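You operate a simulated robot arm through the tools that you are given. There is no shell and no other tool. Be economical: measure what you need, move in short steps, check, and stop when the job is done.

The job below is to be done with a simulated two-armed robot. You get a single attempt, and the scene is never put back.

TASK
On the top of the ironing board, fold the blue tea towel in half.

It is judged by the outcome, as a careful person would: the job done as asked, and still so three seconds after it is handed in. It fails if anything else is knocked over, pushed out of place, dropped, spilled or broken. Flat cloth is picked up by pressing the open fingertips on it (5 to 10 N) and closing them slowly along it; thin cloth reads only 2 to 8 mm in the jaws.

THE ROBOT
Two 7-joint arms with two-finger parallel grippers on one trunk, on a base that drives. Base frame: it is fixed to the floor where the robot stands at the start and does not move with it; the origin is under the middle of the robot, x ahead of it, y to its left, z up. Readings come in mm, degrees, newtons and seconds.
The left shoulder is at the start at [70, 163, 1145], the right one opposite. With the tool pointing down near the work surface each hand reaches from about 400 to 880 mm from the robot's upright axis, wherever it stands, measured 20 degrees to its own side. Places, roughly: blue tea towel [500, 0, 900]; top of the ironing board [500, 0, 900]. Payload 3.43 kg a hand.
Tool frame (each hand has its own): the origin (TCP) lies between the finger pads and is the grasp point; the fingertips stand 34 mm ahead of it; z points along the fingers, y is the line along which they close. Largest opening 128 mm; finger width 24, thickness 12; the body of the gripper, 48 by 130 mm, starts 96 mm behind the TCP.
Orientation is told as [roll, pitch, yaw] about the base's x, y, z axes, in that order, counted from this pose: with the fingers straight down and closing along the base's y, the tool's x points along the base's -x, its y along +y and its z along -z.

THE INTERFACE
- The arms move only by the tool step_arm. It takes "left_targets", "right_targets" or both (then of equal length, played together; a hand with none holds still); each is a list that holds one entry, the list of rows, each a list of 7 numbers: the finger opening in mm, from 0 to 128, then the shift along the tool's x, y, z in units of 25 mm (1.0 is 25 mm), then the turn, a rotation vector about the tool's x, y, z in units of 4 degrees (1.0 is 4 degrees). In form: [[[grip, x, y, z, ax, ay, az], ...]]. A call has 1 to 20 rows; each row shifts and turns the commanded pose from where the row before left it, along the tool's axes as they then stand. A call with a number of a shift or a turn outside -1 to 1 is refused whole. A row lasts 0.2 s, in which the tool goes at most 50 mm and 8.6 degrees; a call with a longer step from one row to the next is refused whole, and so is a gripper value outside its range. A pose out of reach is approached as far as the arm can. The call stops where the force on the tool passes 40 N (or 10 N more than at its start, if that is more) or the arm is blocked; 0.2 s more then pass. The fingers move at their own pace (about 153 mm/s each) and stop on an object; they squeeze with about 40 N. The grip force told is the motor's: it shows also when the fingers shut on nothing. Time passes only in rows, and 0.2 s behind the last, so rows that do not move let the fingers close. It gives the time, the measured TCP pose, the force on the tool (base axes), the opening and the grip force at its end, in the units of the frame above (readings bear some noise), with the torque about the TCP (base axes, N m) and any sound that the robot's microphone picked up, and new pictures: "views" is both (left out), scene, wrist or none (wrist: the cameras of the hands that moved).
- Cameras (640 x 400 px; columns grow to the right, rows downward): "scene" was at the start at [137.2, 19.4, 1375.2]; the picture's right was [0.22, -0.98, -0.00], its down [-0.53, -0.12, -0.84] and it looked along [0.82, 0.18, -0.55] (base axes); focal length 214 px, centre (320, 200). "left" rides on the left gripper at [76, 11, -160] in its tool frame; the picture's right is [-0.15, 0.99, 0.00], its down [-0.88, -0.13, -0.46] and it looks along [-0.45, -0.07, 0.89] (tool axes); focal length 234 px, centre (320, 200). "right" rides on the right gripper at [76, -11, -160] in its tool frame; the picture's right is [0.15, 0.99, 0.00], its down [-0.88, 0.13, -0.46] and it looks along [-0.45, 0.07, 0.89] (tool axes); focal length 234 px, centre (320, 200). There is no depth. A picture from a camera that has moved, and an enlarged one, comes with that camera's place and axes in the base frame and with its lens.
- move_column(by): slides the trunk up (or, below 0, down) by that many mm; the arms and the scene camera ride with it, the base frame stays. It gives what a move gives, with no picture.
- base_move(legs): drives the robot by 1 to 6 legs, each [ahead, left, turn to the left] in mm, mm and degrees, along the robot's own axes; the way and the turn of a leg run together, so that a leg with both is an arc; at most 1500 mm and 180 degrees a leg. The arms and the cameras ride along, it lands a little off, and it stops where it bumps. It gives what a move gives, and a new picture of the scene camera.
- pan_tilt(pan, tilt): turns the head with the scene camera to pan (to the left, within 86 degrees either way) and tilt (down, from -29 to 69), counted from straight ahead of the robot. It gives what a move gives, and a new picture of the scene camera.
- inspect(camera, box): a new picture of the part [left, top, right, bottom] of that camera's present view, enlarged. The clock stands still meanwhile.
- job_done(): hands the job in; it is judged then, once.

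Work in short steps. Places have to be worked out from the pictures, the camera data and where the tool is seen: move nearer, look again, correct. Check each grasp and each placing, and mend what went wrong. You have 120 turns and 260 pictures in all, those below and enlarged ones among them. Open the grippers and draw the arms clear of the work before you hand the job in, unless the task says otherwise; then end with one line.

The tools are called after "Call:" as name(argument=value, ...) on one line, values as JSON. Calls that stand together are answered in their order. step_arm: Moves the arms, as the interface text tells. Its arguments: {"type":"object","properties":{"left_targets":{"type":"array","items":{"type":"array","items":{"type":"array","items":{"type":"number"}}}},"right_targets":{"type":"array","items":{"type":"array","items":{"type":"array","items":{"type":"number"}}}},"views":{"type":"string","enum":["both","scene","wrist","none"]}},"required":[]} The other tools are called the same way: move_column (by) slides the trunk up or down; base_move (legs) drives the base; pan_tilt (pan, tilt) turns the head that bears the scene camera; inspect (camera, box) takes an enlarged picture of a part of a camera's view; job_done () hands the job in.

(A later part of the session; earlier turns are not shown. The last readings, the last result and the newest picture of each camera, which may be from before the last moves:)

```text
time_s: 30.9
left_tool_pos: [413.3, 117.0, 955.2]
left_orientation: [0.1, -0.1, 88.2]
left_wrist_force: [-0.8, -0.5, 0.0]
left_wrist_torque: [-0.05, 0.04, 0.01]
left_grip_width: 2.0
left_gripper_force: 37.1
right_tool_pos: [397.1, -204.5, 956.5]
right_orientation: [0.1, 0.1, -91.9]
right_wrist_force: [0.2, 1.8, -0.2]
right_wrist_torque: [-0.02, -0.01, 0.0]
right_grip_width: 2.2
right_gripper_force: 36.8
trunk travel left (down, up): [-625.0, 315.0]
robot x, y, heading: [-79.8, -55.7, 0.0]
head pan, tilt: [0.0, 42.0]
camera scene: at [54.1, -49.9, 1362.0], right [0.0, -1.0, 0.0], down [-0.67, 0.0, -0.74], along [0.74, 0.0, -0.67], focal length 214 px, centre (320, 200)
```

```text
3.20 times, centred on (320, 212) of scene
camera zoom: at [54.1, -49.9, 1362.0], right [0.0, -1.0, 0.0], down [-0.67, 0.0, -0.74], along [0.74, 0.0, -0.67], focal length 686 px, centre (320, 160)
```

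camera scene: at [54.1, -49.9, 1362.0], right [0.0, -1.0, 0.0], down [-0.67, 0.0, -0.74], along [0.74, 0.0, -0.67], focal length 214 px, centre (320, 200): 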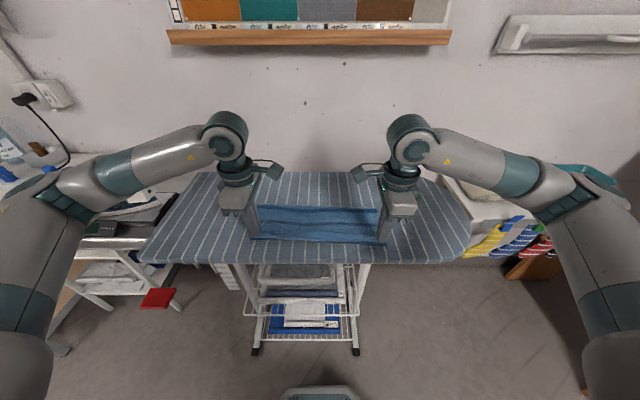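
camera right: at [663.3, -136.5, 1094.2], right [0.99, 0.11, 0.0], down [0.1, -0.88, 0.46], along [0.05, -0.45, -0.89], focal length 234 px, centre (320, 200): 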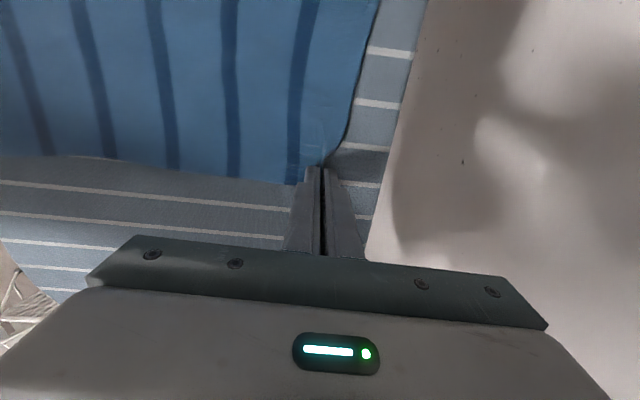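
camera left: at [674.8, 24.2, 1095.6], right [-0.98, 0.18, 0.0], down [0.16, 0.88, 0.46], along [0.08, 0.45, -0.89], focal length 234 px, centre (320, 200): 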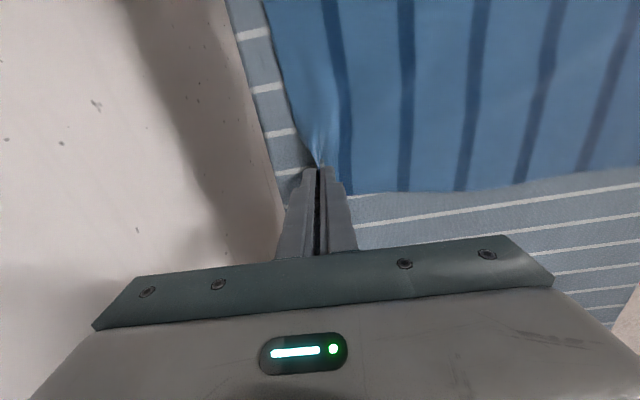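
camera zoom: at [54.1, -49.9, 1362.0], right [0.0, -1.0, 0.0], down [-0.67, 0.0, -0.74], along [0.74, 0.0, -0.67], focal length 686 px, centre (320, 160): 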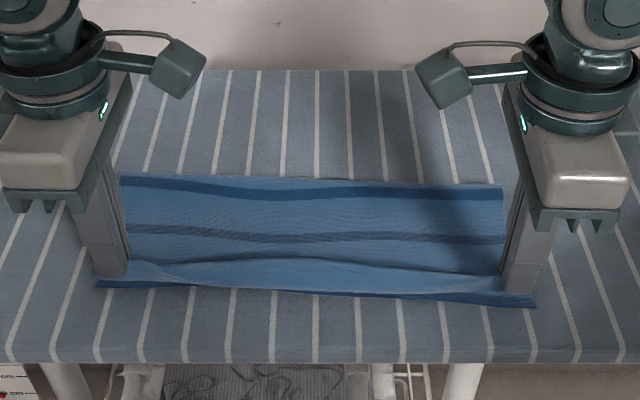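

The edge hangs almost above the near edge. I lower 16 mm while moving ~8 mm further to the near edge.

Call:
step_arm(left_targets=[[[0, 0, 0.12, 0.2, 0, 0, 0], [0, 0, 0.12, 0.22, 0, 0, 0], [0, 0, 0.08, 0.22, 0, 0, 0], [0, 0, 0, 0, 0, 0, 0]]], right_targets=[[[0, 0, -0.14, 0.22, 0, 0, 0], [0, 0, -0.14, 0.24, 0, 0, 0], [0, 0, -0.1, 0.24, 0, 0, 0], [0, 0, 0, 0, 0, 0, 0]]], views="wrist")

Call:
inspect(camera="scene", box=[220, 150, 420, 275])

```text
time_s: 31.9
left_tool_pos: [406.8, 115.5, 940.6]
left_orientation: [-0.1, 0.2, 88.1]
left_wrist_force: [4.2, -3.6, 17.1]
left_wrist_torque: [-0.2, -0.11, 0.01]
left_grip_width: 2.3
left_gripper_force: 36.8
right_tool_pos: [386.3, -204.1, 938.3]
right_orientation: [0.0, -0.1, -92.0]
right_wrist_force: [-0.1, 0.3, 0.1]
right_wrist_torque: [0.02, 0.02, -0.01]
right_grip_width: 2.4
right_gripper_force: 36.5
trunk travel left (down, up): [-625.0, 315.0]
robot x, y, heading: [-72.9, -51.0, -0.0]
head pan, tilt: [0.0, 42.0]
camera right: at [378.1, -128.0, 1097.2], right [0.99, 0.11, 0.0], down [0.1, -0.88, 0.46], along [0.05, -0.45, -0.89], focal length 234 px, centre (320, 200)
camera left: at [392.9, 41.5, 1100.8], right [-0.98, 0.18, 0.0], down [0.16, 0.88, 0.46], along [0.08, 0.45, -0.89], focal length 234 px, centre (320, 200)
```

right: 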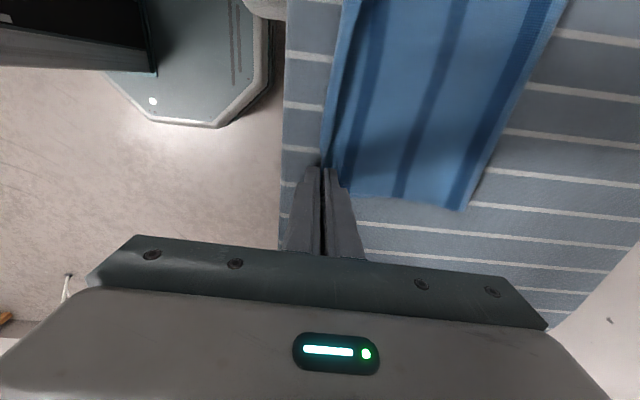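
left: 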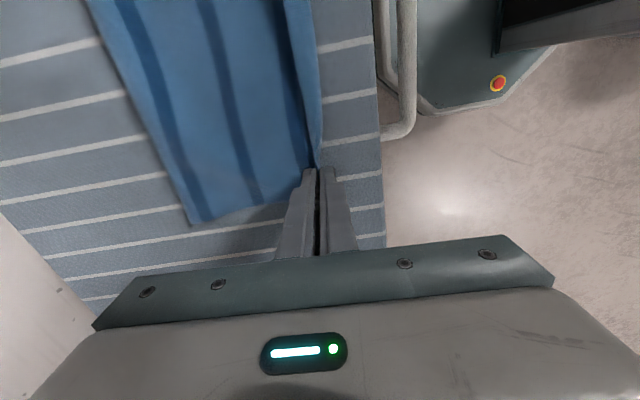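

```text
3.20 times, centred on (320, 212) of scene
camera zoom: at [53.3, -50.8, 1362.3], right [0.0, -1.0, 0.0], down [-0.67, 0.0, -0.74], along [0.74, 0.0, -0.67], focal length 686 px, centre (320, 160)
```

zoom: 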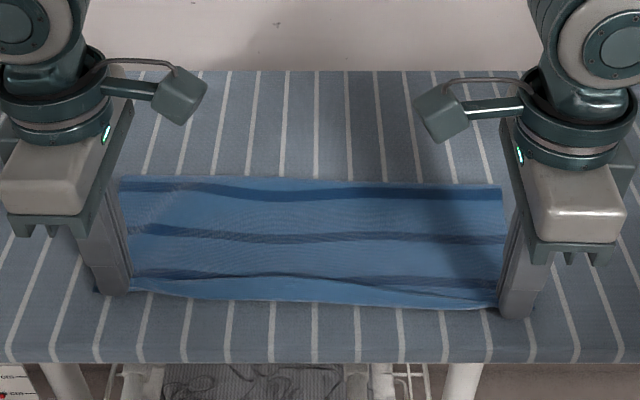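

The moving edge lies right on the near edge. I ease up the left slightly, then open a bit and let the cloth settle before rising.

Call:
step_arm(left_targets=[[[0, 0, 0, -0.12, 0, 0, 0], [4, 0, 0, 0, 0, 0, 0], [8, 0, 0, 0, 0, 0, 0], [14, 0, 0, 0, 0, 0, 0], [20, 0, 0, 0, 0, 0, 0], [20, 0, 0, 0, 0, 0, 0]]], right_targets=[[[0, 0, 0, 0, 0, 0, 0], [4, 0, 0, 0, 0, 0, 0], [8, 0, 0, 0, 0, 0, 0], [14, 0, 0, 0, 0, 0, 0], [20, 0, 0, 0, 0, 0, 0], [20, 0, 0, 0, 0, 0, 0]]], views="none")

Call:
step_arm(left_targets=[[[20, 0, 0, -0.3, 0, 0, 0], [20, 0, 0, -0.6, 0, 0, 0], [20, 0, 0, -1, 0, 0, 0], [20, 0, 0, -1, 0, 0, 0], [20, 0, 0, -1, 0, 0, 0], [20, 0, 0, -1, 0, 0, 0], [20, 0, 0, 0, 0, 0, 0]]], right_targets=[[[20, 0, 0, -0.3, 0, 0, 0], [20, 0, 0, -0.6, 0, 0, 0], [20, 0, 0, -1, 0, 0, 0], [20, 0, 0, -1, 0, 0, 0], [20, 0, 0, -1, 0, 0, 0], [20, 0, 0, -1, 0, 0, 0], [20, 0, 0, 0, 0, 0, 0]]], views="wrist")

Call:
inspect(camera="scene", box=[220, 150, 420, 275])

```text
time_s: 33.3
left_tool_pos: [407.5, 117.6, 942.2]
left_orientation: [0.0, 0.0, 88.0]
left_wrist_force: [-0.2, -0.2, -0.2]
left_wrist_torque: [-0.02, 0.01, 0.02]
left_grip_width: 20.1
left_gripper_force: 0.2
right_tool_pos: [386.0, -203.9, 938.3]
right_orientation: [0.0, 0.0, -91.9]
right_wrist_force: [-0.4, 0.0, 0.0]
right_wrist_torque: [0.04, -0.02, -0.02]
right_grip_width: 20.2
right_gripper_force: 0.1
trunk travel left (down, up): [-625.0, 315.0]
robot x, y, heading: [-80.4, -50.3, 0.1]
head pan, tilt: [0.0, 42.0]
```

```text
time_s: 34.9
left_tool_pos: [405.3, 116.0, 1063.3]
left_orientation: [0.0, -0.1, 88.1]
left_wrist_force: [0.0, 0.3, -0.6]
left_wrist_torque: [0.01, 0.03, 0.01]
left_grip_width: 19.7
left_gripper_force: 0.1
right_tool_pos: [388.0, -204.1, 1058.7]
right_orientation: [-0.1, 0.1, -91.9]
right_wrist_force: [0.3, -0.2, 0.3]
right_wrist_torque: [-0.01, 0.03, 0.02]
right_grip_width: 19.9
right_gripper_force: 0.1
trunk travel left (down, up): [-625.0, 315.0]
robot x, y, heading: [-79.7, -49.8, 0.1]
head pan, tilt: [0.0, 42.0]
camera right: at [379.8, -126.6, 1218.5], right [0.99, 0.11, 0.0], down [0.1, -0.88, 0.46], along [0.05, -0.45, -0.89], focal length 234 px, centre (320, 200)
camera left: at [391.9, 41.4, 1224.2], right [-0.98, 0.18, 0.0], down [0.16, 0.88, 0.46], along [0.08, 0.45, -0.89], focal length 234 px, centre (320, 200)
```

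right: 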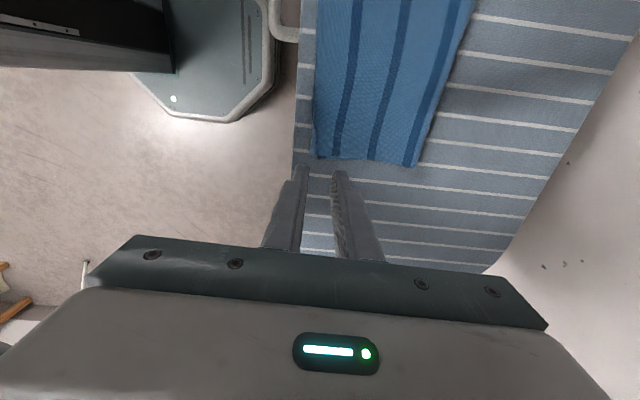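
left: 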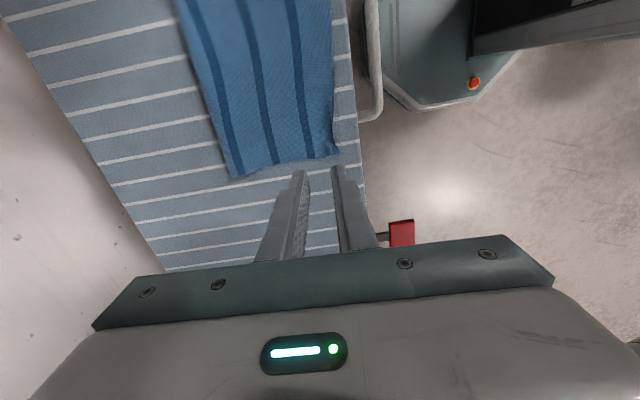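

```text
3.20 times, centred on (320, 212) of scene
camera zoom: at [55.0, -49.9, 1361.9], right [0.0, -1.0, 0.0], down [-0.67, 0.0, -0.74], along [0.74, 0.0, -0.67], focal length 686 px, centre (320, 160)
```

zoom: 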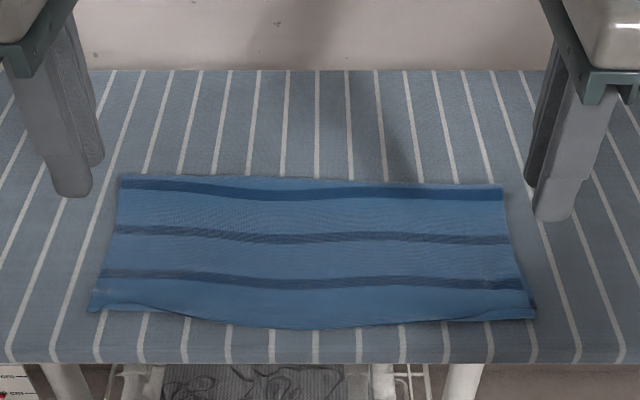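

The fold is good; I zoom in on the near edge to see how well the two layers match.

Call:
inspect(camera="scene", box=[240, 220, 320, 270])

Call:
inspect(camera="scene", box=[320, 220, 400, 270])

Call:
inspect(camera="left", box=[200, 70, 360, 190])

Call:
inspect(camera="right", box=[280, 60, 440, 180])

```text
8.00 times, centred on (280, 245) of scene
camera zoom: at [55.0, -49.9, 1361.9], right [0.0, -1.0, 0.0], down [-0.67, 0.0, -0.74], along [0.74, 0.0, -0.67], focal length 1716 px, centre (640, -160)
```

zoom: 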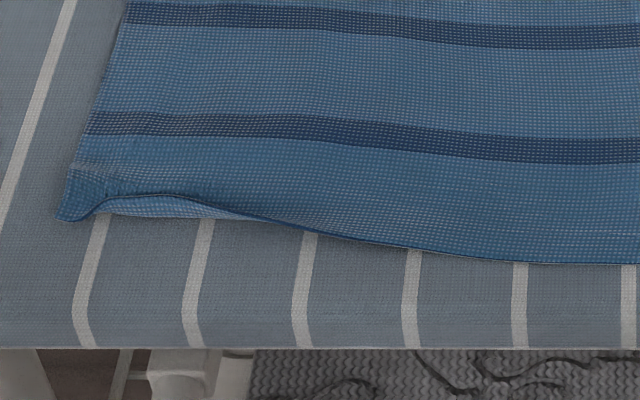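

```text
8.00 times, centred on (360, 245) of scene
camera zoom: at [55.0, -49.9, 1361.9], right [0.0, -1.0, 0.0], down [-0.67, 0.0, -0.74], along [0.74, 0.0, -0.67], focal length 1716 px, centre (0, -160)
```

zoom: 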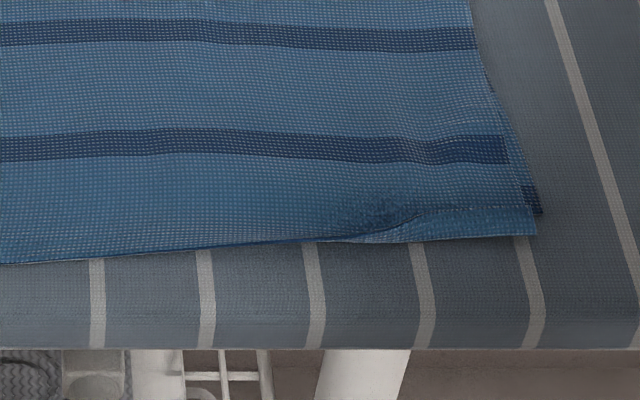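

```text
3.33 times, centred on (280, 130) of left
camera zoom: at [391.9, 41.4, 1224.2], right [-0.98, 0.18, 0.0], down [0.16, 0.88, 0.46], along [0.08, 0.45, -0.89], focal length 781 px, centre (453, 433)
```

zoom: 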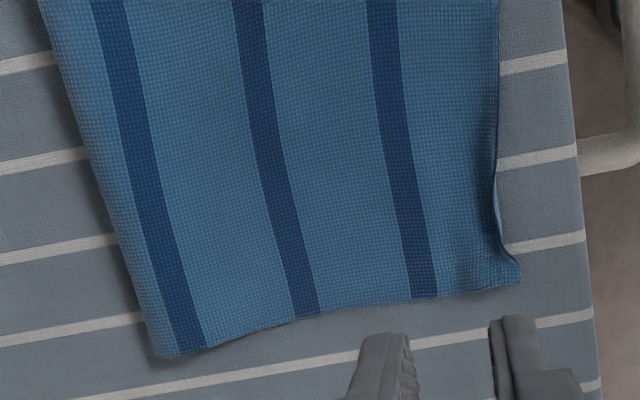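

```text
3.33 times, centred on (360, 120) of right
camera zoom: at [379.8, -126.6, 1218.5], right [0.99, 0.11, 0.0], down [0.1, -0.88, 0.46], along [0.05, -0.45, -0.89], focal length 781 px, centre (187, 467)
```

zoom: 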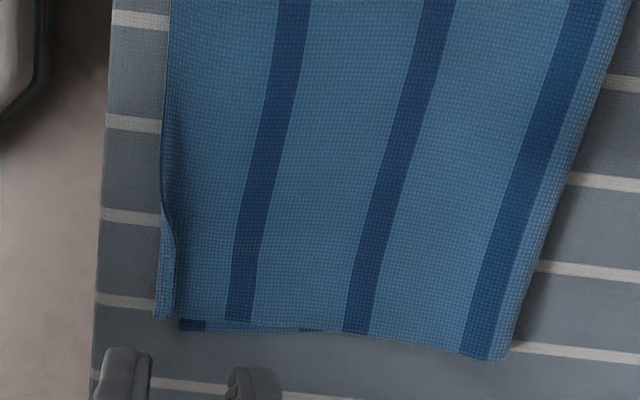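

Folded neatly, but the top layer overhangs the lower one (≈25 mm at left and middle, ≈10 mm at right). I will regrip only the overhanging top edge at y≈80 and y≈-150 and lay it back a little further away.

Call:
step_arm(left_targets=[[[20, 0.245, 0.173, 0.69, 0, 0, 0], [20, 0.245, 0.173, 0.69, 0, 0, 0], [20, 0.245, 0.173, 0.69, 0, 0, 0], [20, 0.245, 0.173, 0.69, 0, 0, 0], [20, 0.245, 0.173, 0.69, 0, 0, 0], [20, 0.245, 0.173, 0.69, 0, 0, 0], [20, 0, 0, 0, 0, 0, 0]]], right_targets=[[[16, 0.355, -0.132, 0.66, 0, 0, 0], [16, 0.355, -0.132, 0.66, 0, 0, 0], [16, 0.355, -0.132, 0.66, 0, 0, 0], [16, 0.355, -0.132, 0.66, 0, 0, 0], [16, 0.355, -0.132, 0.66, 0, 0, 0], [16, 0.355, -0.132, 0.66, 0, 0, 0], [16, 0, 0, 0, 0, 0, 0]]], views="scene")

Call:
inspect(camera="left", box=[240, 100, 400, 200])

Call:
inspect(camera="right", box=[240, 100, 400, 200])

Call:
inspect(camera="scene", box=[240, 180, 400, 280])

```text
time_s: 36.5
left_tool_pos: [377.7, 81.6, 961.3]
left_orientation: [0.0, 0.0, 88.1]
left_wrist_force: [-0.3, 0.3, 0.2]
left_wrist_torque: [0.03, 0.01, 0.01]
left_grip_width: 19.8
left_gripper_force: 0.0
right_tool_pos: [368.1, -150.3, 962.3]
right_orientation: [-0.1, 0.0, -92.0]
right_wrist_force: [-1.3, 0.3, 0.0]
right_wrist_torque: [-0.01, 0.01, -0.02]
right_grip_width: 16.1
right_gripper_force: 0.1
trunk travel left (down, up): [-625.0, 315.0]
robot x, y, heading: [-79.5, -49.1, 0.0]
head pan, tilt: [0.0, 42.0]
camera scene: at [53.8, -50.0, 1362.0], right [0.0, -1.0, 0.0], down [-0.67, 0.0, -0.74], along [0.74, 0.0, -0.67], focal length 214 px, centre (320, 200)
```

scene: 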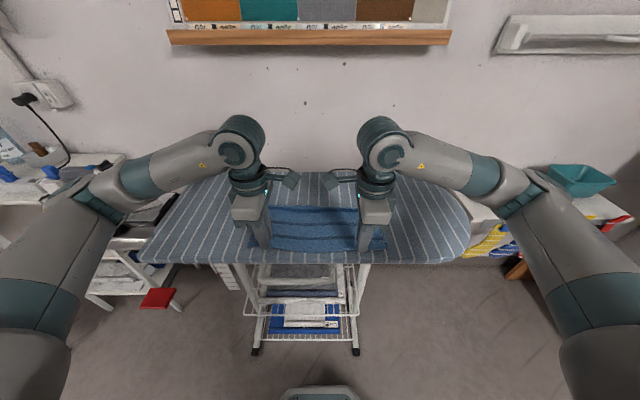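

```text
4.00 times, centred on (320, 150) of left
camera zoom: at [365.0, 6.3, 1121.6], right [-0.98, 0.18, 0.0], down [0.16, 0.88, 0.46], along [0.08, 0.45, -0.89], focal length 937 px, centre (320, 400)
```

zoom: 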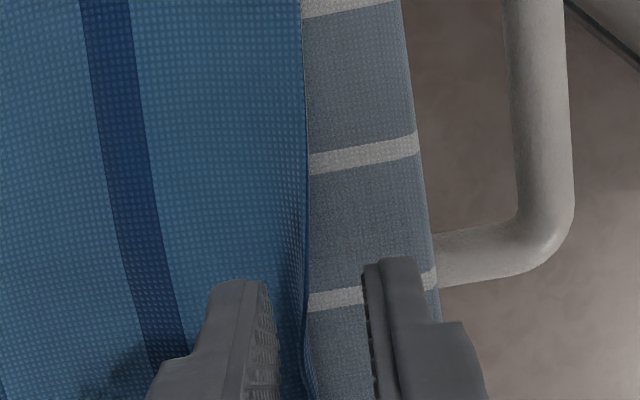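

```text
4.00 times, centred on (320, 150) of right
camera zoom: at [360.0, -72.9, 1121.3], right [0.99, 0.11, 0.0], down [0.1, -0.88, 0.46], along [0.05, -0.45, -0.89], focal length 937 px, centre (320, 400)
```

zoom: 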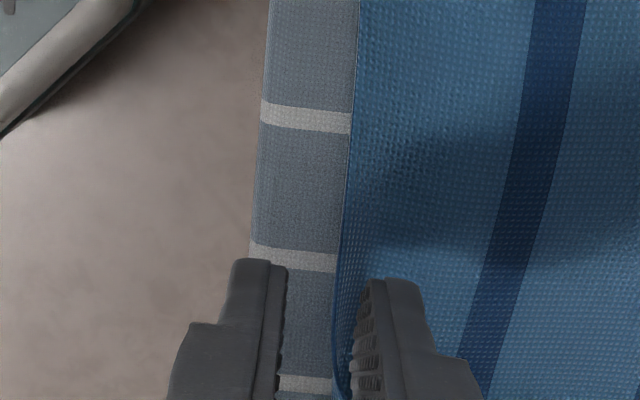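

```text
4.00 times, centred on (320, 230) of scene
camera zoom: at [53.8, -50.0, 1362.0], right [0.0, -1.0, 0.0], down [-0.67, 0.0, -0.74], along [0.74, 0.0, -0.67], focal length 858 px, centre (320, 80)
```

zoom: 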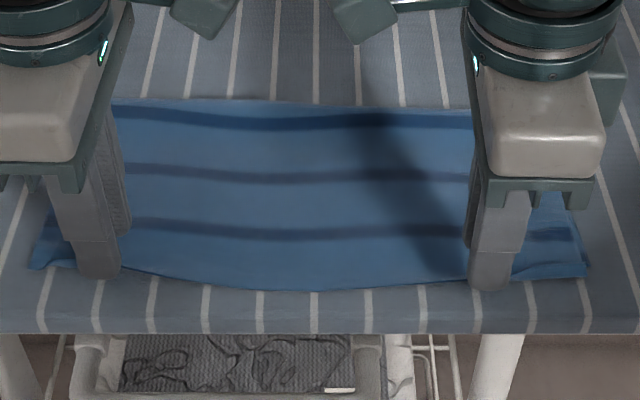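

The edge lies at x≈382 (left) and ≈374 (right). I shift both a few mm away and lower near contact.

Call:
step_arm(left_targets=[[[20, 0, -0.16, 0.4, 0, 0, 0], [20, 0, 0, 0.4, 0, 0, 0], [20, 0, 0, 0.18, 0, 0, 0], [20, 0, 0, 0, 0, 0, 0]]], right_targets=[[[18, 0, 0.16, 0.4, 0, 0, 0], [18, 0, 0, 0.4, 0, 0, 0], [18, 0, 0, 0.2, 0, 0, 0], [18, 0, 0, 0, 0, 0, 0]]], views="none")

```text
time_s: 37.5
left_tool_pos: [382.8, 80.7, 937.9]
left_orientation: [0.0, 0.0, 88.1]
left_wrist_force: [0.3, 0.1, 0.7]
left_wrist_torque: [0.0, -0.01, -0.04]
left_grip_width: 19.8
left_gripper_force: 0.1
right_tool_pos: [372.2, -149.6, 937.5]
right_orientation: [0.1, 0.1, -92.0]
right_wrist_force: [-0.1, 0.4, 0.0]
right_wrist_torque: [0.04, 0.02, 0.01]
right_grip_width: 17.9
right_gripper_force: 0.0
trunk travel left (down, up): [-625.0, 315.0]
robot x, y, heading: [-78.5, -51.9, 0.3]
head pan, tilt: [0.0, 42.0]
```

Creep down 2–3 mm to contact.

Call:
step_arm(left_targets=[[[20, 0, 0, 0.06, 0, 0, 0], [20, 0, 0, 0.05, 0, 0, 0], [20, 0, 0, 0, 0, 0, 0]]], right_targets=[[[18, 0, 0, 0.06, 0, 0, 0], [18, 0, 0, 0.04, 0, 0, 0], [18, 0, 0, 0, 0, 0, 0]]], views="none")

Call:
inspect(camera="left", box=[240, 100, 400, 200])

Call:
inspect(camera="right", box=[240, 100, 400, 200])

```text
time_s: 38.3
left_tool_pos: [381.3, 80.8, 935.0]
left_orientation: [-0.1, 0.0, 88.1]
left_wrist_force: [1.4, -0.3, 7.3]
left_wrist_torque: [-0.04, -0.14, -0.01]
left_grip_width: 20.7
left_gripper_force: 1.2
right_tool_pos: [372.1, -151.0, 935.6]
right_orientation: [0.1, 0.0, -91.9]
right_wrist_force: [0.8, 0.5, 11.4]
right_wrist_torque: [-0.05, -0.25, 0.0]
right_grip_width: 18.4
right_gripper_force: 0.9
trunk travel left (down, up): [-625.0, 315.0]
robot x, y, heading: [-78.7, -48.7, 0.0]
head pan, tilt: [0.0, 42.0]
```

```text
4.00 times, centred on (320, 150) of left
camera zoom: at [368.6, 6.2, 1095.7], right [-0.98, 0.18, 0.0], down [0.16, 0.88, 0.46], along [0.08, 0.45, -0.89], focal length 937 px, centre (320, 400)
```

zoom: 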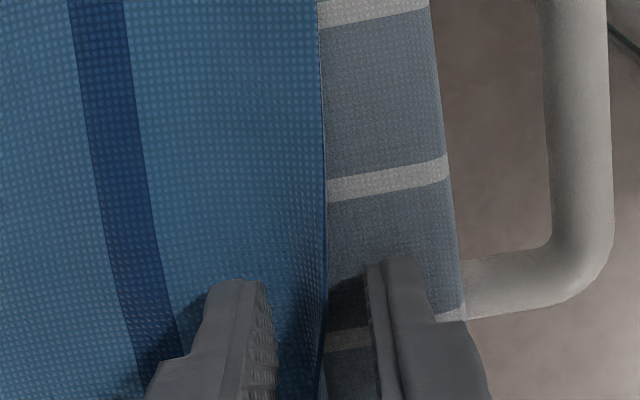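

```text
4.00 times, centred on (320, 150) of right
camera zoom: at [364.0, -73.8, 1094.4], right [0.99, 0.11, 0.0], down [0.1, -0.88, 0.46], along [0.05, -0.45, -0.89], focal length 937 px, centre (320, 400)
```

zoom: 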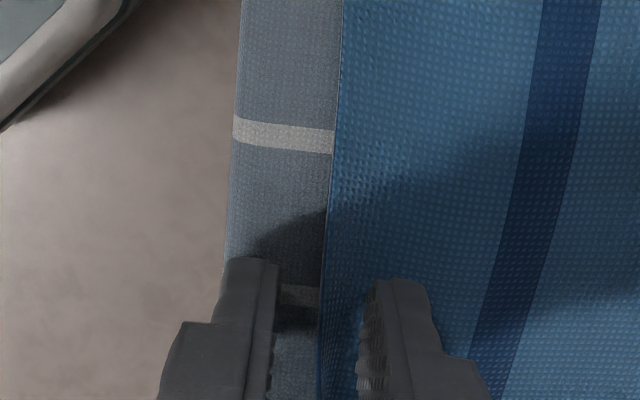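

Pressing 7 and 11 N with the edge between the fingers; close slowly and lift 30 mm.

Call:
step_arm(left_targets=[[[18, 0, 0, 0, 0, 0, 0], [16, 0, 0, 0, 0, 0, 0], [14, 0, 0, 0, 0, 0, 0], [11, 0, 0, 0, 0, 0, 0], [8, 0, 0, 0, 0, 0, 0], [5, 0, 0, 0, 0, 0, 0], [2, 0, 0, 0, 0, 0, 0], [0, 0, 0, 0, 0, 0, 0], [0, 0, 0, 0, 0, 0, 0], [0, 0, 0, -0.4, 0, 0, 0], [0, 0, 0, -0.4, 0, 0, 0], [0, 0, 0, -0.4, 0, 0, 0], [0, 0, 0, 0, 0, 0, 0]]], right_targets=[[[17, 0, 0, 0, 0, 0, 0], [16, 0, 0, 0, 0, 0, 0], [14, 0, 0, 0, 0, 0, 0], [11, 0, 0, 0, 0, 0, 0], [8, 0, 0, 0, 0, 0, 0], [5, 0, 0, 0, 0, 0, 0], [2, 0, 0, 0, 0, 0, 0], [0, 0, 0, 0, 0, 0, 0], [0, 0, 0, 0, 0, 0, 0], [0, 0, 0, -0.4, 0, 0, 0], [0, 0, 0, -0.4, 0, 0, 0], [0, 0, 0, -0.4, 0, 0, 0], [0, 0, 0, 0, 0, 0, 0]]], views="wrist")

Call:
inspect(camera="scene", box=[240, 180, 400, 280])

```text
time_s: 41.1
left_tool_pos: [381.3, 81.2, 965.6]
left_orientation: [0.0, -0.1, 88.1]
left_wrist_force: [0.5, -0.6, 0.3]
left_wrist_torque: [-0.01, -0.01, 0.01]
left_grip_width: 1.5
left_gripper_force: 36.6
right_tool_pos: [372.3, -149.5, 964.1]
right_orientation: [-0.1, 0.0, -91.9]
right_wrist_force: [-0.1, -0.2, -1.1]
right_wrist_torque: [0.0, -0.01, 0.0]
right_grip_width: 1.7
right_gripper_force: 36.7
trunk travel left (down, up): [-625.0, 315.0]
robot x, y, heading: [-78.5, -48.7, 0.2]
head pan, tilt: [0.0, 42.0]
camera right: at [365.6, -73.1, 1122.7], right [0.99, 0.11, 0.0], down [0.1, -0.88, 0.46], along [0.05, -0.45, -0.89], focal length 234 px, centre (320, 200)
camera left: at [369.3, 6.2, 1125.5], right [-0.98, 0.18, 0.0], down [0.16, 0.88, 0.46], along [0.08, 0.45, -0.89], focal length 234 px, centre (320, 200)
```

right: 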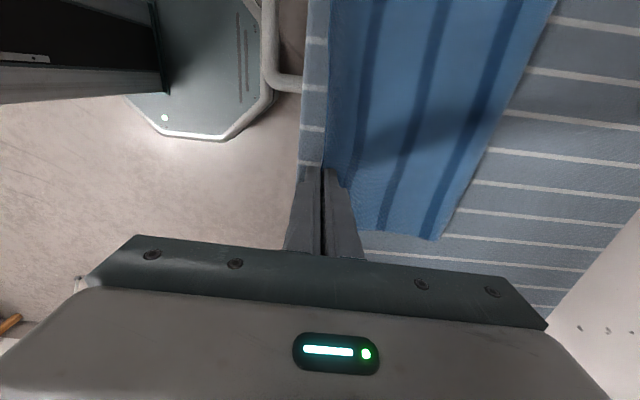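
left: 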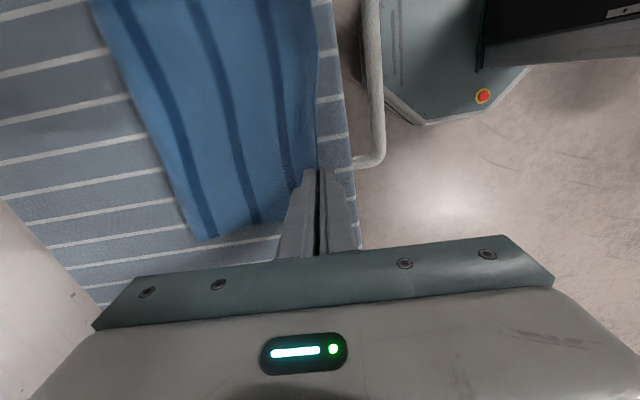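

```text
4.00 times, centred on (320, 230) of scene
camera zoom: at [54.1, -49.9, 1362.0], right [0.0, -1.0, 0.0], down [-0.67, 0.0, -0.74], along [0.74, 0.0, -0.67], focal length 858 px, centre (320, 80)
```

zoom: 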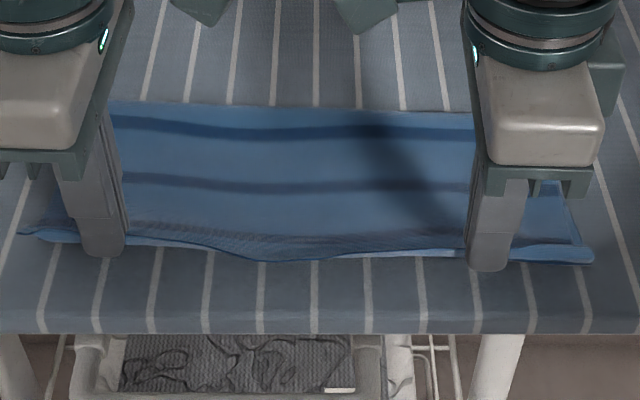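

Call:
inspect(camera="scene", box=[230, 215, 330, 265])

Call:
inspect(camera="scene", box=[310, 215, 410, 265])

```text
6.40 times, centred on (280, 240) of scene
camera zoom: at [54.1, -49.9, 1362.0], right [0.0, -1.0, 0.0], down [-0.67, 0.0, -0.74], along [0.74, 0.0, -0.67], focal length 1373 px, centre (576, -56)
```

zoom: 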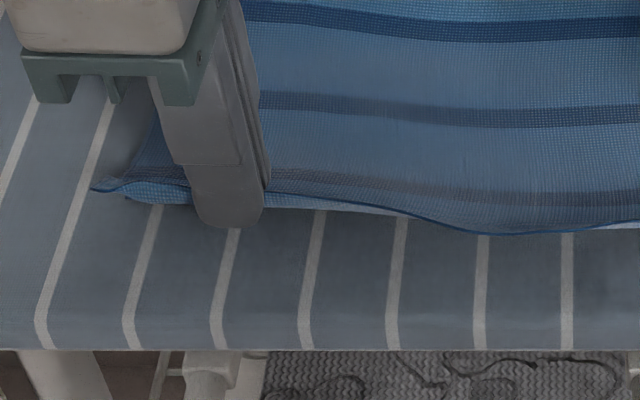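

```text
6.40 times, centred on (360, 240) of scene
camera zoom: at [54.1, -49.9, 1362.0], right [0.0, -1.0, 0.0], down [-0.67, 0.0, -0.74], along [0.74, 0.0, -0.67], focal length 1373 px, centre (64, -56)
```

zoom: 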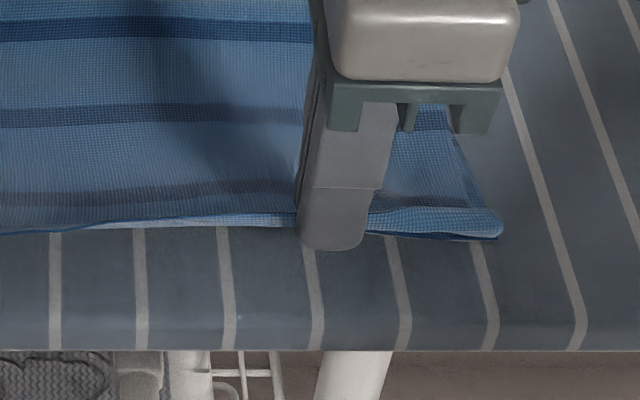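

Both hold only the top edge; lower hem confirmed at x≈405 (left) and ≈386 (right). I lift a bit more, shift 20–23 mm away and lay it back down.

Call:
step_arm(left_targets=[[[0, 0, -0.3, -0.6, 0, 0, 0], [0, 0, -0.4, -0.6, 0, 0, 0], [0, 0, -0.3, 0, 0, 0, 0], [0, 0, 0, 0.5, 0, 0, 0], [0, 0, 0, 0.5, 0, 0, 0], [0, 0, 0, 0.5, 0, 0, 0], [0, 0, 0.0, 0.4, 0, 0, 0], [0, 0, 0.0, 0.22, 0, 0, 0], [0, 0, 0, 0, 0, 0, 0]]], right_targets=[[[0, 0, 0.3, -0.6, 0, 0, 0], [0, 0, 0.3, -0.6, 0, 0, 0], [0, 0, 0.25, 0, 0, 0, 0], [0, 0, 0, 0.5, 0, 0, 0], [0, 0, 0, 0.5, 0, 0, 0], [0, 0, 0, 0.5, 0, 0, 0], [0, 0, 0, 0.4, 0, 0, 0], [0, 0, 0, 0.22, 0, 0, 0], [0, 0, 0, 0, 0, 0, 0]]], views="none")

Call:
inspect(camera="scene", box=[240, 180, 400, 280])

```text
time_s: 43.1
left_tool_pos: [408.1, 80.3, 940.7]
left_orientation: [0.0, -0.1, 88.0]
left_wrist_force: [-0.7, 1.0, -0.2]
left_wrist_torque: [0.01, 0.0, 0.0]
left_grip_width: 1.7
left_gripper_force: 36.6
right_tool_pos: [394.5, -149.5, 940.2]
right_orientation: [0.1, 0.0, -91.9]
right_wrist_force: [-0.3, -0.4, 6.8]
right_wrist_torque: [0.04, 0.01, -0.01]
right_grip_width: 1.7
right_gripper_force: 36.5
trunk travel left (down, up): [-625.0, 315.0]
robot x, y, heading: [-77.8, -50.7, 0.1]
head pan, tilt: [0.0, 42.0]
```

```text
4.00 times, centred on (320, 230) of scene
camera zoom: at [53.7, -49.8, 1362.2], right [0.0, -1.0, 0.0], down [-0.67, 0.0, -0.74], along [0.74, 0.0, -0.67], focal length 858 px, centre (320, 80)
```

zoom: 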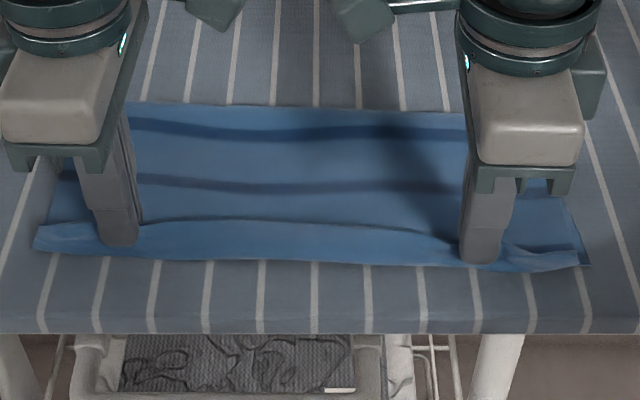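

The near part rolled rather than shifted, because there is slack at the near side. I lift the edge back up along the arc past vertical so the fold can re-form further away.

Call:
step_arm(left_targets=[[[0, 0, -0.3, -0.9, 0, 0, 0], [0, 0, -0.3, -0.9, 0, 0, 0], [0, 0, -0.5, -0.8, 0, 0, 0], [0, 0, -0.5, -0.8, 0, 0, 0], [0, 0, -0.7, -0.6, 0, 0, 0], [0, 0, -0.7, -0.6, 0, 0, 0], [0, 0, -0.7, -0.3, 0, 0, 0], [0, 0, -0.7, -0.3, 0, 0, 0], [0, 0, -0.7, -0.1, 0, 0, 0], [0, 0, -0.7, -0.1, 0, 0, 0], [0, 0, -0.3, 0, 0, 0, 0], [0, 0, -0.3, 0, 0, 0, 0], [0, 0, 0, 0, 0, 0, 0]]], right_targets=[[[0, 0, 0.3, -0.9, 0, 0, 0], [0, 0, 0.3, -0.9, 0, 0, 0], [0, 0, 0.5, -0.8, 0, 0, 0], [0, 0, 0.5, -0.8, 0, 0, 0], [0, 0, 0.7, -0.6, 0, 0, 0], [0, 0, 0.7, -0.6, 0, 0, 0], [0, 0, 0.7, -0.3, 0, 0, 0], [0, 0, 0.7, -0.3, 0, 0, 0], [0, 0, 0.7, -0.1, 0, 0, 0], [0, 0, 0.7, -0.1, 0, 0, 0], [0, 0, 0.3, 0, 0, 0, 0], [0, 0, 0.3, 0, 0, 0, 0], [0, 0, 0, 0, 0, 0, 0]]], views="none")

Call:
inspect(camera="scene", box=[220, 150, 420, 275])

```text
time_s: 45.9
left_tool_pos: [568.0, 74.3, 1075.9]
left_orientation: [0.0, 0.0, 88.2]
left_wrist_force: [-0.2, -0.3, 0.5]
left_wrist_torque: [0.02, -0.02, 0.01]
left_grip_width: 1.7
left_gripper_force: 36.5
right_tool_pos: [554.7, -156.0, 1075.2]
right_orientation: [0.0, 0.0, -91.9]
right_wrist_force: [0.5, 0.5, -0.6]
right_wrist_torque: [0.0, 0.03, 0.0]
right_grip_width: 1.7
right_gripper_force: 37.0
trunk travel left (down, up): [-625.0, 315.0]
robot x, y, heading: [-79.1, -48.8, 0.4]
head pan, tilt: [0.0, 42.0]
```

```text
3.20 times, centred on (320, 212) of scene
camera zoom: at [54.0, -49.8, 1362.0], right [0.0, -1.0, 0.0], down [-0.67, 0.0, -0.74], along [0.74, 0.0, -0.67], focal length 686 px, centre (320, 160)
```

zoom: 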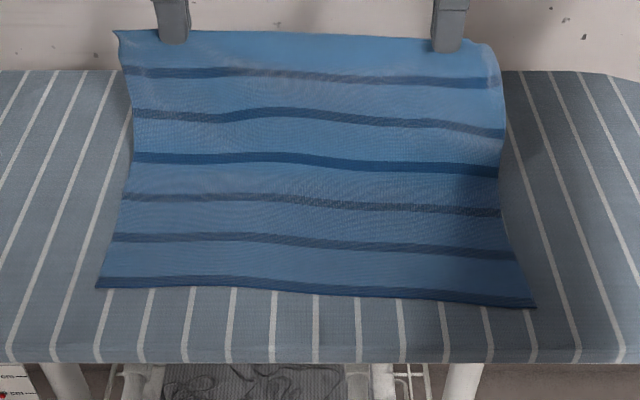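

The towel hangs cleanly with the lower half flat and undisturbed. Now I lay it down again along a fuller arc (radius ~141 about x≈553/541).

Call:
step_arm(left_targets=[[[0, 0, 0.3, 0, 0, 0, 0], [0, 0, 0.3, 0, 0, 0, 0], [0, 0, 0.7, 0.1, 0, 0, 0], [0, 0, 0.7, 0.1, 0, 0, 0], [0, 0, 0.7, 0.28, 0, 0, 0], [0, 0, 0.7, 0.28, 0, 0, 0], [0, 0, 0.6, 0.46, 0, 0, 0], [0, 0, 0.6, 0.46, 0, 0, 0], [0, 0, 0.44, 0.58, 0, 0, 0], [0, 0, 0.44, 0.58, 0, 0, 0], [0, 0, 0.28, 0.64, 0, 0, 0], [0, 0, 0.28, 0.64, 0, 0, 0], [0, 0, 0.14, 0.46, 0, 0, 0], [0, 0, 0.14, 0.46, 0, 0, 0], [0, 0, 0, 0, 0, 0, 0]]], right_targets=[[[0, 0, -0.3, 0, 0, 0, 0], [0, 0, -0.3, 0, 0, 0, 0], [0, 0, -0.7, 0.1, 0, 0, 0], [0, 0, -0.7, 0.1, 0, 0, 0], [0, 0, -0.7, 0.28, 0, 0, 0], [0, 0, -0.7, 0.28, 0, 0, 0], [0, 0, -0.6, 0.46, 0, 0, 0], [0, 0, -0.6, 0.46, 0, 0, 0], [0, 0, -0.44, 0.58, 0, 0, 0], [0, 0, -0.44, 0.58, 0, 0, 0], [0, 0, -0.28, 0.64, 0, 0, 0], [0, 0, -0.28, 0.64, 0, 0, 0], [0, 0, -0.14, 0.46, 0, 0, 0], [0, 0, -0.14, 0.46, 0, 0, 0], [0, 0, 0, 0, 0, 0, 0]]], views="none")

Call:
inspect(camera="scene", box=[220, 150, 420, 275])

```text
time_s: 49.1
left_tool_pos: [409.5, 80.2, 950.5]
left_orientation: [0.0, 0.0, 88.1]
left_wrist_force: [0.4, 0.7, -0.2]
left_wrist_torque: [0.04, -0.02, -0.01]
left_grip_width: 1.7
left_gripper_force: 36.5
right_tool_pos: [395.4, -150.4, 950.1]
right_orientation: [0.0, 0.0, -91.9]
right_wrist_force: [-0.7, 0.1, 0.1]
right_wrist_torque: [0.02, 0.0, 0.0]
right_grip_width: 1.9
right_gripper_force: 36.3
trunk travel left (down, up): [-625.0, 315.0]
robot x, y, heading: [-80.5, -48.2, 0.2]
head pan, tilt: [0.0, 42.0]
```

```text
3.20 times, centred on (320, 212) of scene
camera zoom: at [54.0, -49.9, 1362.0], right [0.0, -1.0, 0.0], down [-0.67, 0.0, -0.74], along [0.74, 0.0, -0.67], focal length 686 px, centre (320, 160)
```

zoom: 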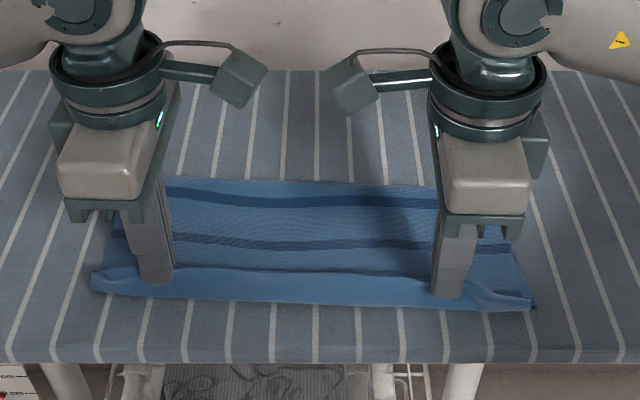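

Slack keeps bulging to the near side because the fingers point straight down. I'll lift the edge back up and over, drive the base back 150 mm for reach, and lay it with the hands tilted so the fingers point away and the cloth leaves them flat.

Call:
step_arm(left_targets=[[[0, 0, -0.14, -0.46, 0, 0, 0], [0, 0, -0.14, -0.46, 0, 0, 0], [0, 0, -0.28, -0.64, 0, 0, 0], [0, 0, -0.28, -0.64, 0, 0, 0], [0, 0, -0.44, -0.58, 0, 0, 0], [0, 0, -0.44, -0.58, 0, 0, 0], [0, 0, -0.6, -0.46, 0, 0, 0], [0, 0, -0.6, -0.46, 0, 0, 0], [0, 0, -0.7, -0.28, 0, 0, 0], [0, 0, -0.7, -0.28, 0, 0, 0], [0, 0, -0.7, -0.1, 0, 0, 0], [0, 0, -0.7, -0.1, 0, 0, 0], [0, 0, -0.7, 0, 0, 0, 0], [0, 0, -0.7, 0.2, 0, 0, 0], [0, 0, -0.7, 0.3, 0, 0, 0], [0, 0, -0.7, 0.3, 0, 0, 0], [0, 0, -0.7, 0.4, 0, 0, 0], [0, 0, 0, 0, 0, 0, 0]]], right_targets=[[[0, 0, 0.14, -0.46, 0, 0, 0], [0, 0, 0.14, -0.46, 0, 0, 0], [0, 0, 0.28, -0.64, 0, 0, 0], [0, 0, 0.28, -0.64, 0, 0, 0], [0, 0, 0.44, -0.58, 0, 0, 0], [0, 0, 0.44, -0.58, 0, 0, 0], [0, 0, 0.6, -0.46, 0, 0, 0], [0, 0, 0.6, -0.46, 0, 0, 0], [0, 0, 0.7, -0.28, 0, 0, 0], [0, 0, 0.7, -0.28, 0, 0, 0], [0, 0, 0.7, -0.1, 0, 0, 0], [0, 0, 0.7, -0.1, 0, 0, 0], [0, 0, 0.7, 0, 0, 0, 0], [0, 0, 0.7, 0.2, 0, 0, 0], [0, 0, 0.7, 0.3, 0, 0, 0], [0, 0, 0.7, 0.3, 0, 0, 0], [0, 0, 0.7, 0.4, 0, 0, 0], [0, 0, 0, 0, 0, 0, 0]]], views="scene")

Call:
inspect(camera="scene", box=[220, 150, 420, 275])

```text
time_s: 52.9
left_tool_pos: [640.6, 72.6, 1045.9]
left_orientation: [0.0, 0.0, 88.1]
left_wrist_force: [0.5, 0.3, -0.6]
left_wrist_torque: [-0.01, -0.01, 0.06]
left_grip_width: 1.8
left_gripper_force: 36.7
right_tool_pos: [626.6, -158.3, 1047.1]
right_orientation: [0.0, 0.0, -91.9]
right_wrist_force: [-0.6, 0.1, 0.4]
right_wrist_torque: [-0.01, 0.02, 0.02]
right_grip_width: 1.8
right_gripper_force: 36.4
trunk travel left (down, up): [-625.0, 315.0]
robot x, y, heading: [-78.2, -51.8, 0.2]
head pan, tilt: [0.0, 42.0]
camera scene: at [53.5, -49.9, 1362.1], right [0.0, -1.0, 0.0], down [-0.67, 0.0, -0.74], along [0.74, 0.0, -0.67], focal length 214 px, centre (320, 200)
```

scene: 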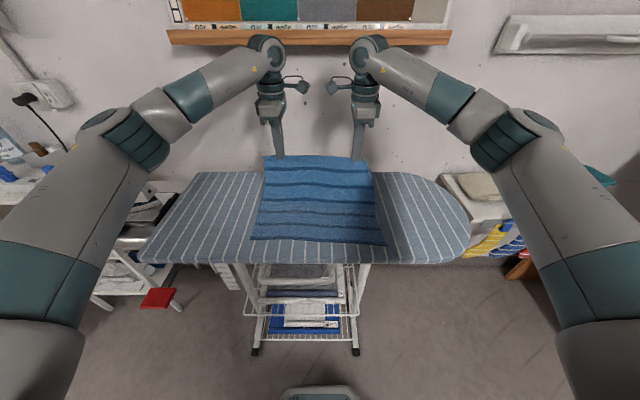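

```text
3.20 times, centred on (320, 212) of scene
camera zoom: at [53.5, -49.9, 1362.1], right [0.0, -1.0, 0.0], down [-0.67, 0.0, -0.74], along [0.74, 0.0, -0.67], focal length 686 px, centre (320, 160)
```

zoom: 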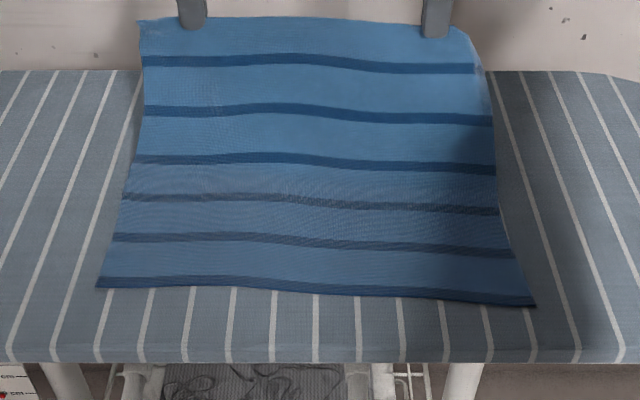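

The towel hangs flat. I drive back 150 mm, which carries the held edge to about x=490.

Call:
base_move(legs=[[-150, 0, 0]])

Call:
inspect(camera="scene", box=[240, 130, 400, 230])

```text
time_s: 54.2
left_tool_pos: [488.6, 75.0, 1045.6]
left_orientation: [0.2, 0.0, 88.2]
left_wrist_force: [-0.8, -0.3, -0.5]
left_wrist_torque: [-0.02, -0.02, 0.01]
left_grip_width: 1.8
left_gripper_force: 36.7
right_tool_pos: [475.1, -157.4, 1046.1]
right_orientation: [-0.1, 0.0, -91.8]
right_wrist_force: [0.4, -0.4, -0.1]
right_wrist_torque: [-0.01, 0.02, -0.02]
right_grip_width: 1.7
right_gripper_force: 36.6
trunk travel left (down, up): [-625.0, 315.0]
robot x, y, heading: [-235.7, -51.0, 0.4]
head pan, tilt: [0.0, 42.0]
camera scene: at [-97.1, -49.9, 1361.8], right [0.0, -1.0, 0.0], down [-0.67, 0.0, -0.74], along [0.74, 0.0, -0.67], focal length 214 px, centre (320, 200)
```

scene: 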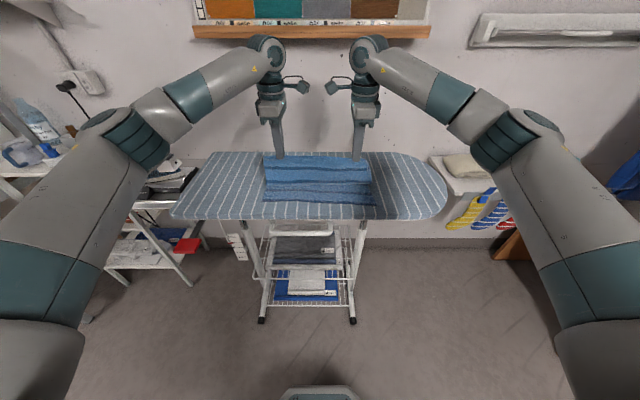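

```text
4.00 times, centred on (320, 180) of scene
camera zoom: at [-97.1, -49.9, 1361.8], right [0.0, -1.0, 0.0], down [-0.67, 0.0, -0.74], along [0.74, 0.0, -0.67], focal length 858 px, centre (320, 280)
```

zoom: 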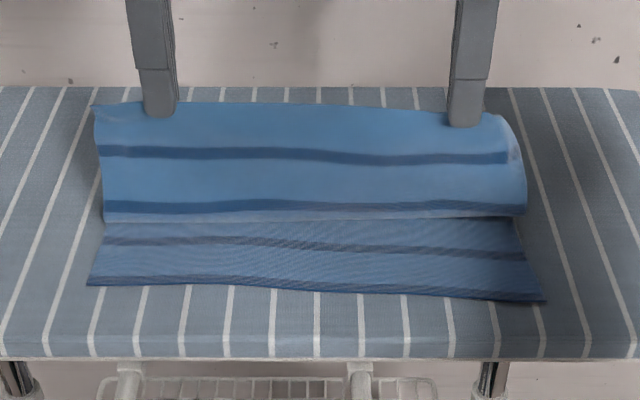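

Now I tilt both hands 48° so the fingers point down and away from the robot.

Call:
step_arm(left_targets=[[[0, 0, 0, 0, 1, 0, 0], [0, 0, 0, 0, 1, 0, 0], [0, 0, 0, 0, 1, 0, 0], [0, 0, 0, 0, 1, 0, 0], [0, 0, 0, 0, 1, 0, 0], [0, 0, 0, 0, 1, 0, 0], [0, 0, 0, 0, 1, 0, 0], [0, 0, 0, 0, 1, 0, 0], [0, 0, 0, 0, 1, 0, 0], [0, 0, 0, 0, 1, 0, 0], [0, 0, 0, 0, 1, 0, 0], [0, 0, 0, 0, 1, 0, 0]]], right_targets=[[[0, 0, 0, 0, -1, 0, 0], [0, 0, 0, 0, -1, 0, 0], [0, 0, 0, 0, -1, 0, 0], [0, 0, 0, 0, -1, 0, 0], [0, 0, 0, 0, -1, 0, 0], [0, 0, 0, 0, -1, 0, 0], [0, 0, 0, 0, -1, 0, 0], [0, 0, 0, 0, -1, 0, 0], [0, 0, 0, 0, -1, 0, 0], [0, 0, 0, 0, -1, 0, 0], [0, 0, 0, 0, -1, 0, 0], [0, 0, 0, 0, -1, 0, 0]]], views="none")

Call:
inspect(camera="scene", box=[220, 105, 420, 230])

```text
time_s: 56.9
left_tool_pos: [489.4, 74.1, 1044.0]
left_orientation: [-48.0, 0.0, 88.2]
left_wrist_force: [-1.1, 0.2, 0.1]
left_wrist_torque: [-0.01, 0.02, 0.03]
left_grip_width: 1.5
left_gripper_force: 36.5
right_tool_pos: [473.7, -156.9, 1047.7]
right_orientation: [47.9, 0.0, -91.9]
right_wrist_force: [0.5, 0.0, 0.3]
right_wrist_torque: [-0.01, 0.06, -0.05]
right_grip_width: 1.8
right_gripper_force: 36.8
trunk travel left (down, up): [-625.0, 315.0]
robot x, y, heading: [-232.5, -51.7, 0.3]
head pan, tilt: [0.0, 42.0]
```

```text
3.20 times, centred on (320, 168) of scene
camera zoom: at [-97.7, -49.9, 1362.0], right [0.0, -1.0, 0.0], down [-0.67, 0.0, -0.74], along [0.74, 0.0, -0.67], focal length 686 px, centre (320, 304)
```

zoom: 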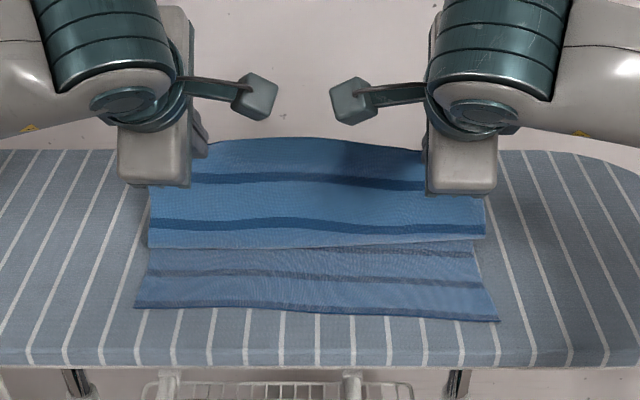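

Tilt reached. I raise the edge to draw the cloth taut above the fold line and look.

Call:
step_arm(left_targets=[[[0, 0, -0.715, 0.135, 0, 0, 0], [0, 0, -0.715, 0.135, 0, 0, 0], [0, 0, -0.4, 0.2, 0, 0, 0], [0, 0, 0, 0, 0, 0, 0]]], right_targets=[[[0, 0, 0.715, 0.135, 0, 0, 0], [0, 0, 0.715, 0.135, 0, 0, 0], [0, 0, 0.4, 0.2, 0, 0, 0], [0, 0, 0, 0, 0, 0, 0]]], views="none")

Call:
inspect(camera="scene", box=[220, 105, 420, 230])

```text
time_s: 57.9
left_tool_pos: [528.6, 73.3, 1073.6]
left_orientation: [-48.0, 0.0, 88.2]
left_wrist_force: [0.4, 0.7, -0.1]
left_wrist_torque: [-0.01, 0.06, -0.02]
left_grip_width: 1.7
left_gripper_force: 36.4
right_tool_pos: [513.0, -157.9, 1072.4]
right_orientation: [48.0, 0.0, -91.8]
right_wrist_force: [-1.1, 0.7, -0.1]
right_wrist_torque: [-0.02, 0.03, 0.05]
right_grip_width: 1.8
right_gripper_force: 36.8
trunk travel left (down, up): [-625.0, 315.0]
robot x, y, heading: [-230.3, -53.0, 0.4]
head pan, tilt: [0.0, 42.0]
```

```text
3.20 times, centred on (320, 168) of scene
camera zoom: at [-97.9, -49.9, 1362.0], right [0.0, -1.0, 0.0], down [-0.67, 0.0, -0.74], along [0.74, 0.0, -0.67], focal length 686 px, centre (320, 304)
```

zoom: 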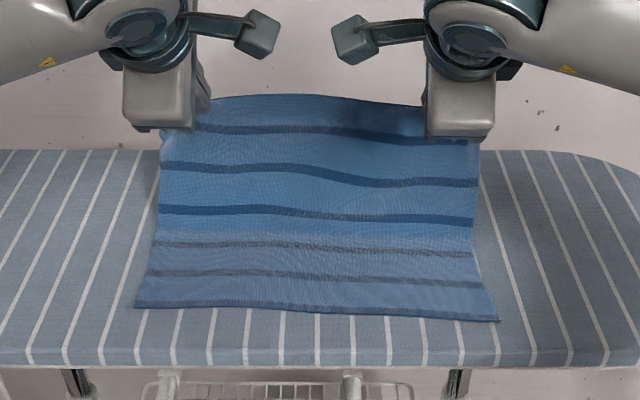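

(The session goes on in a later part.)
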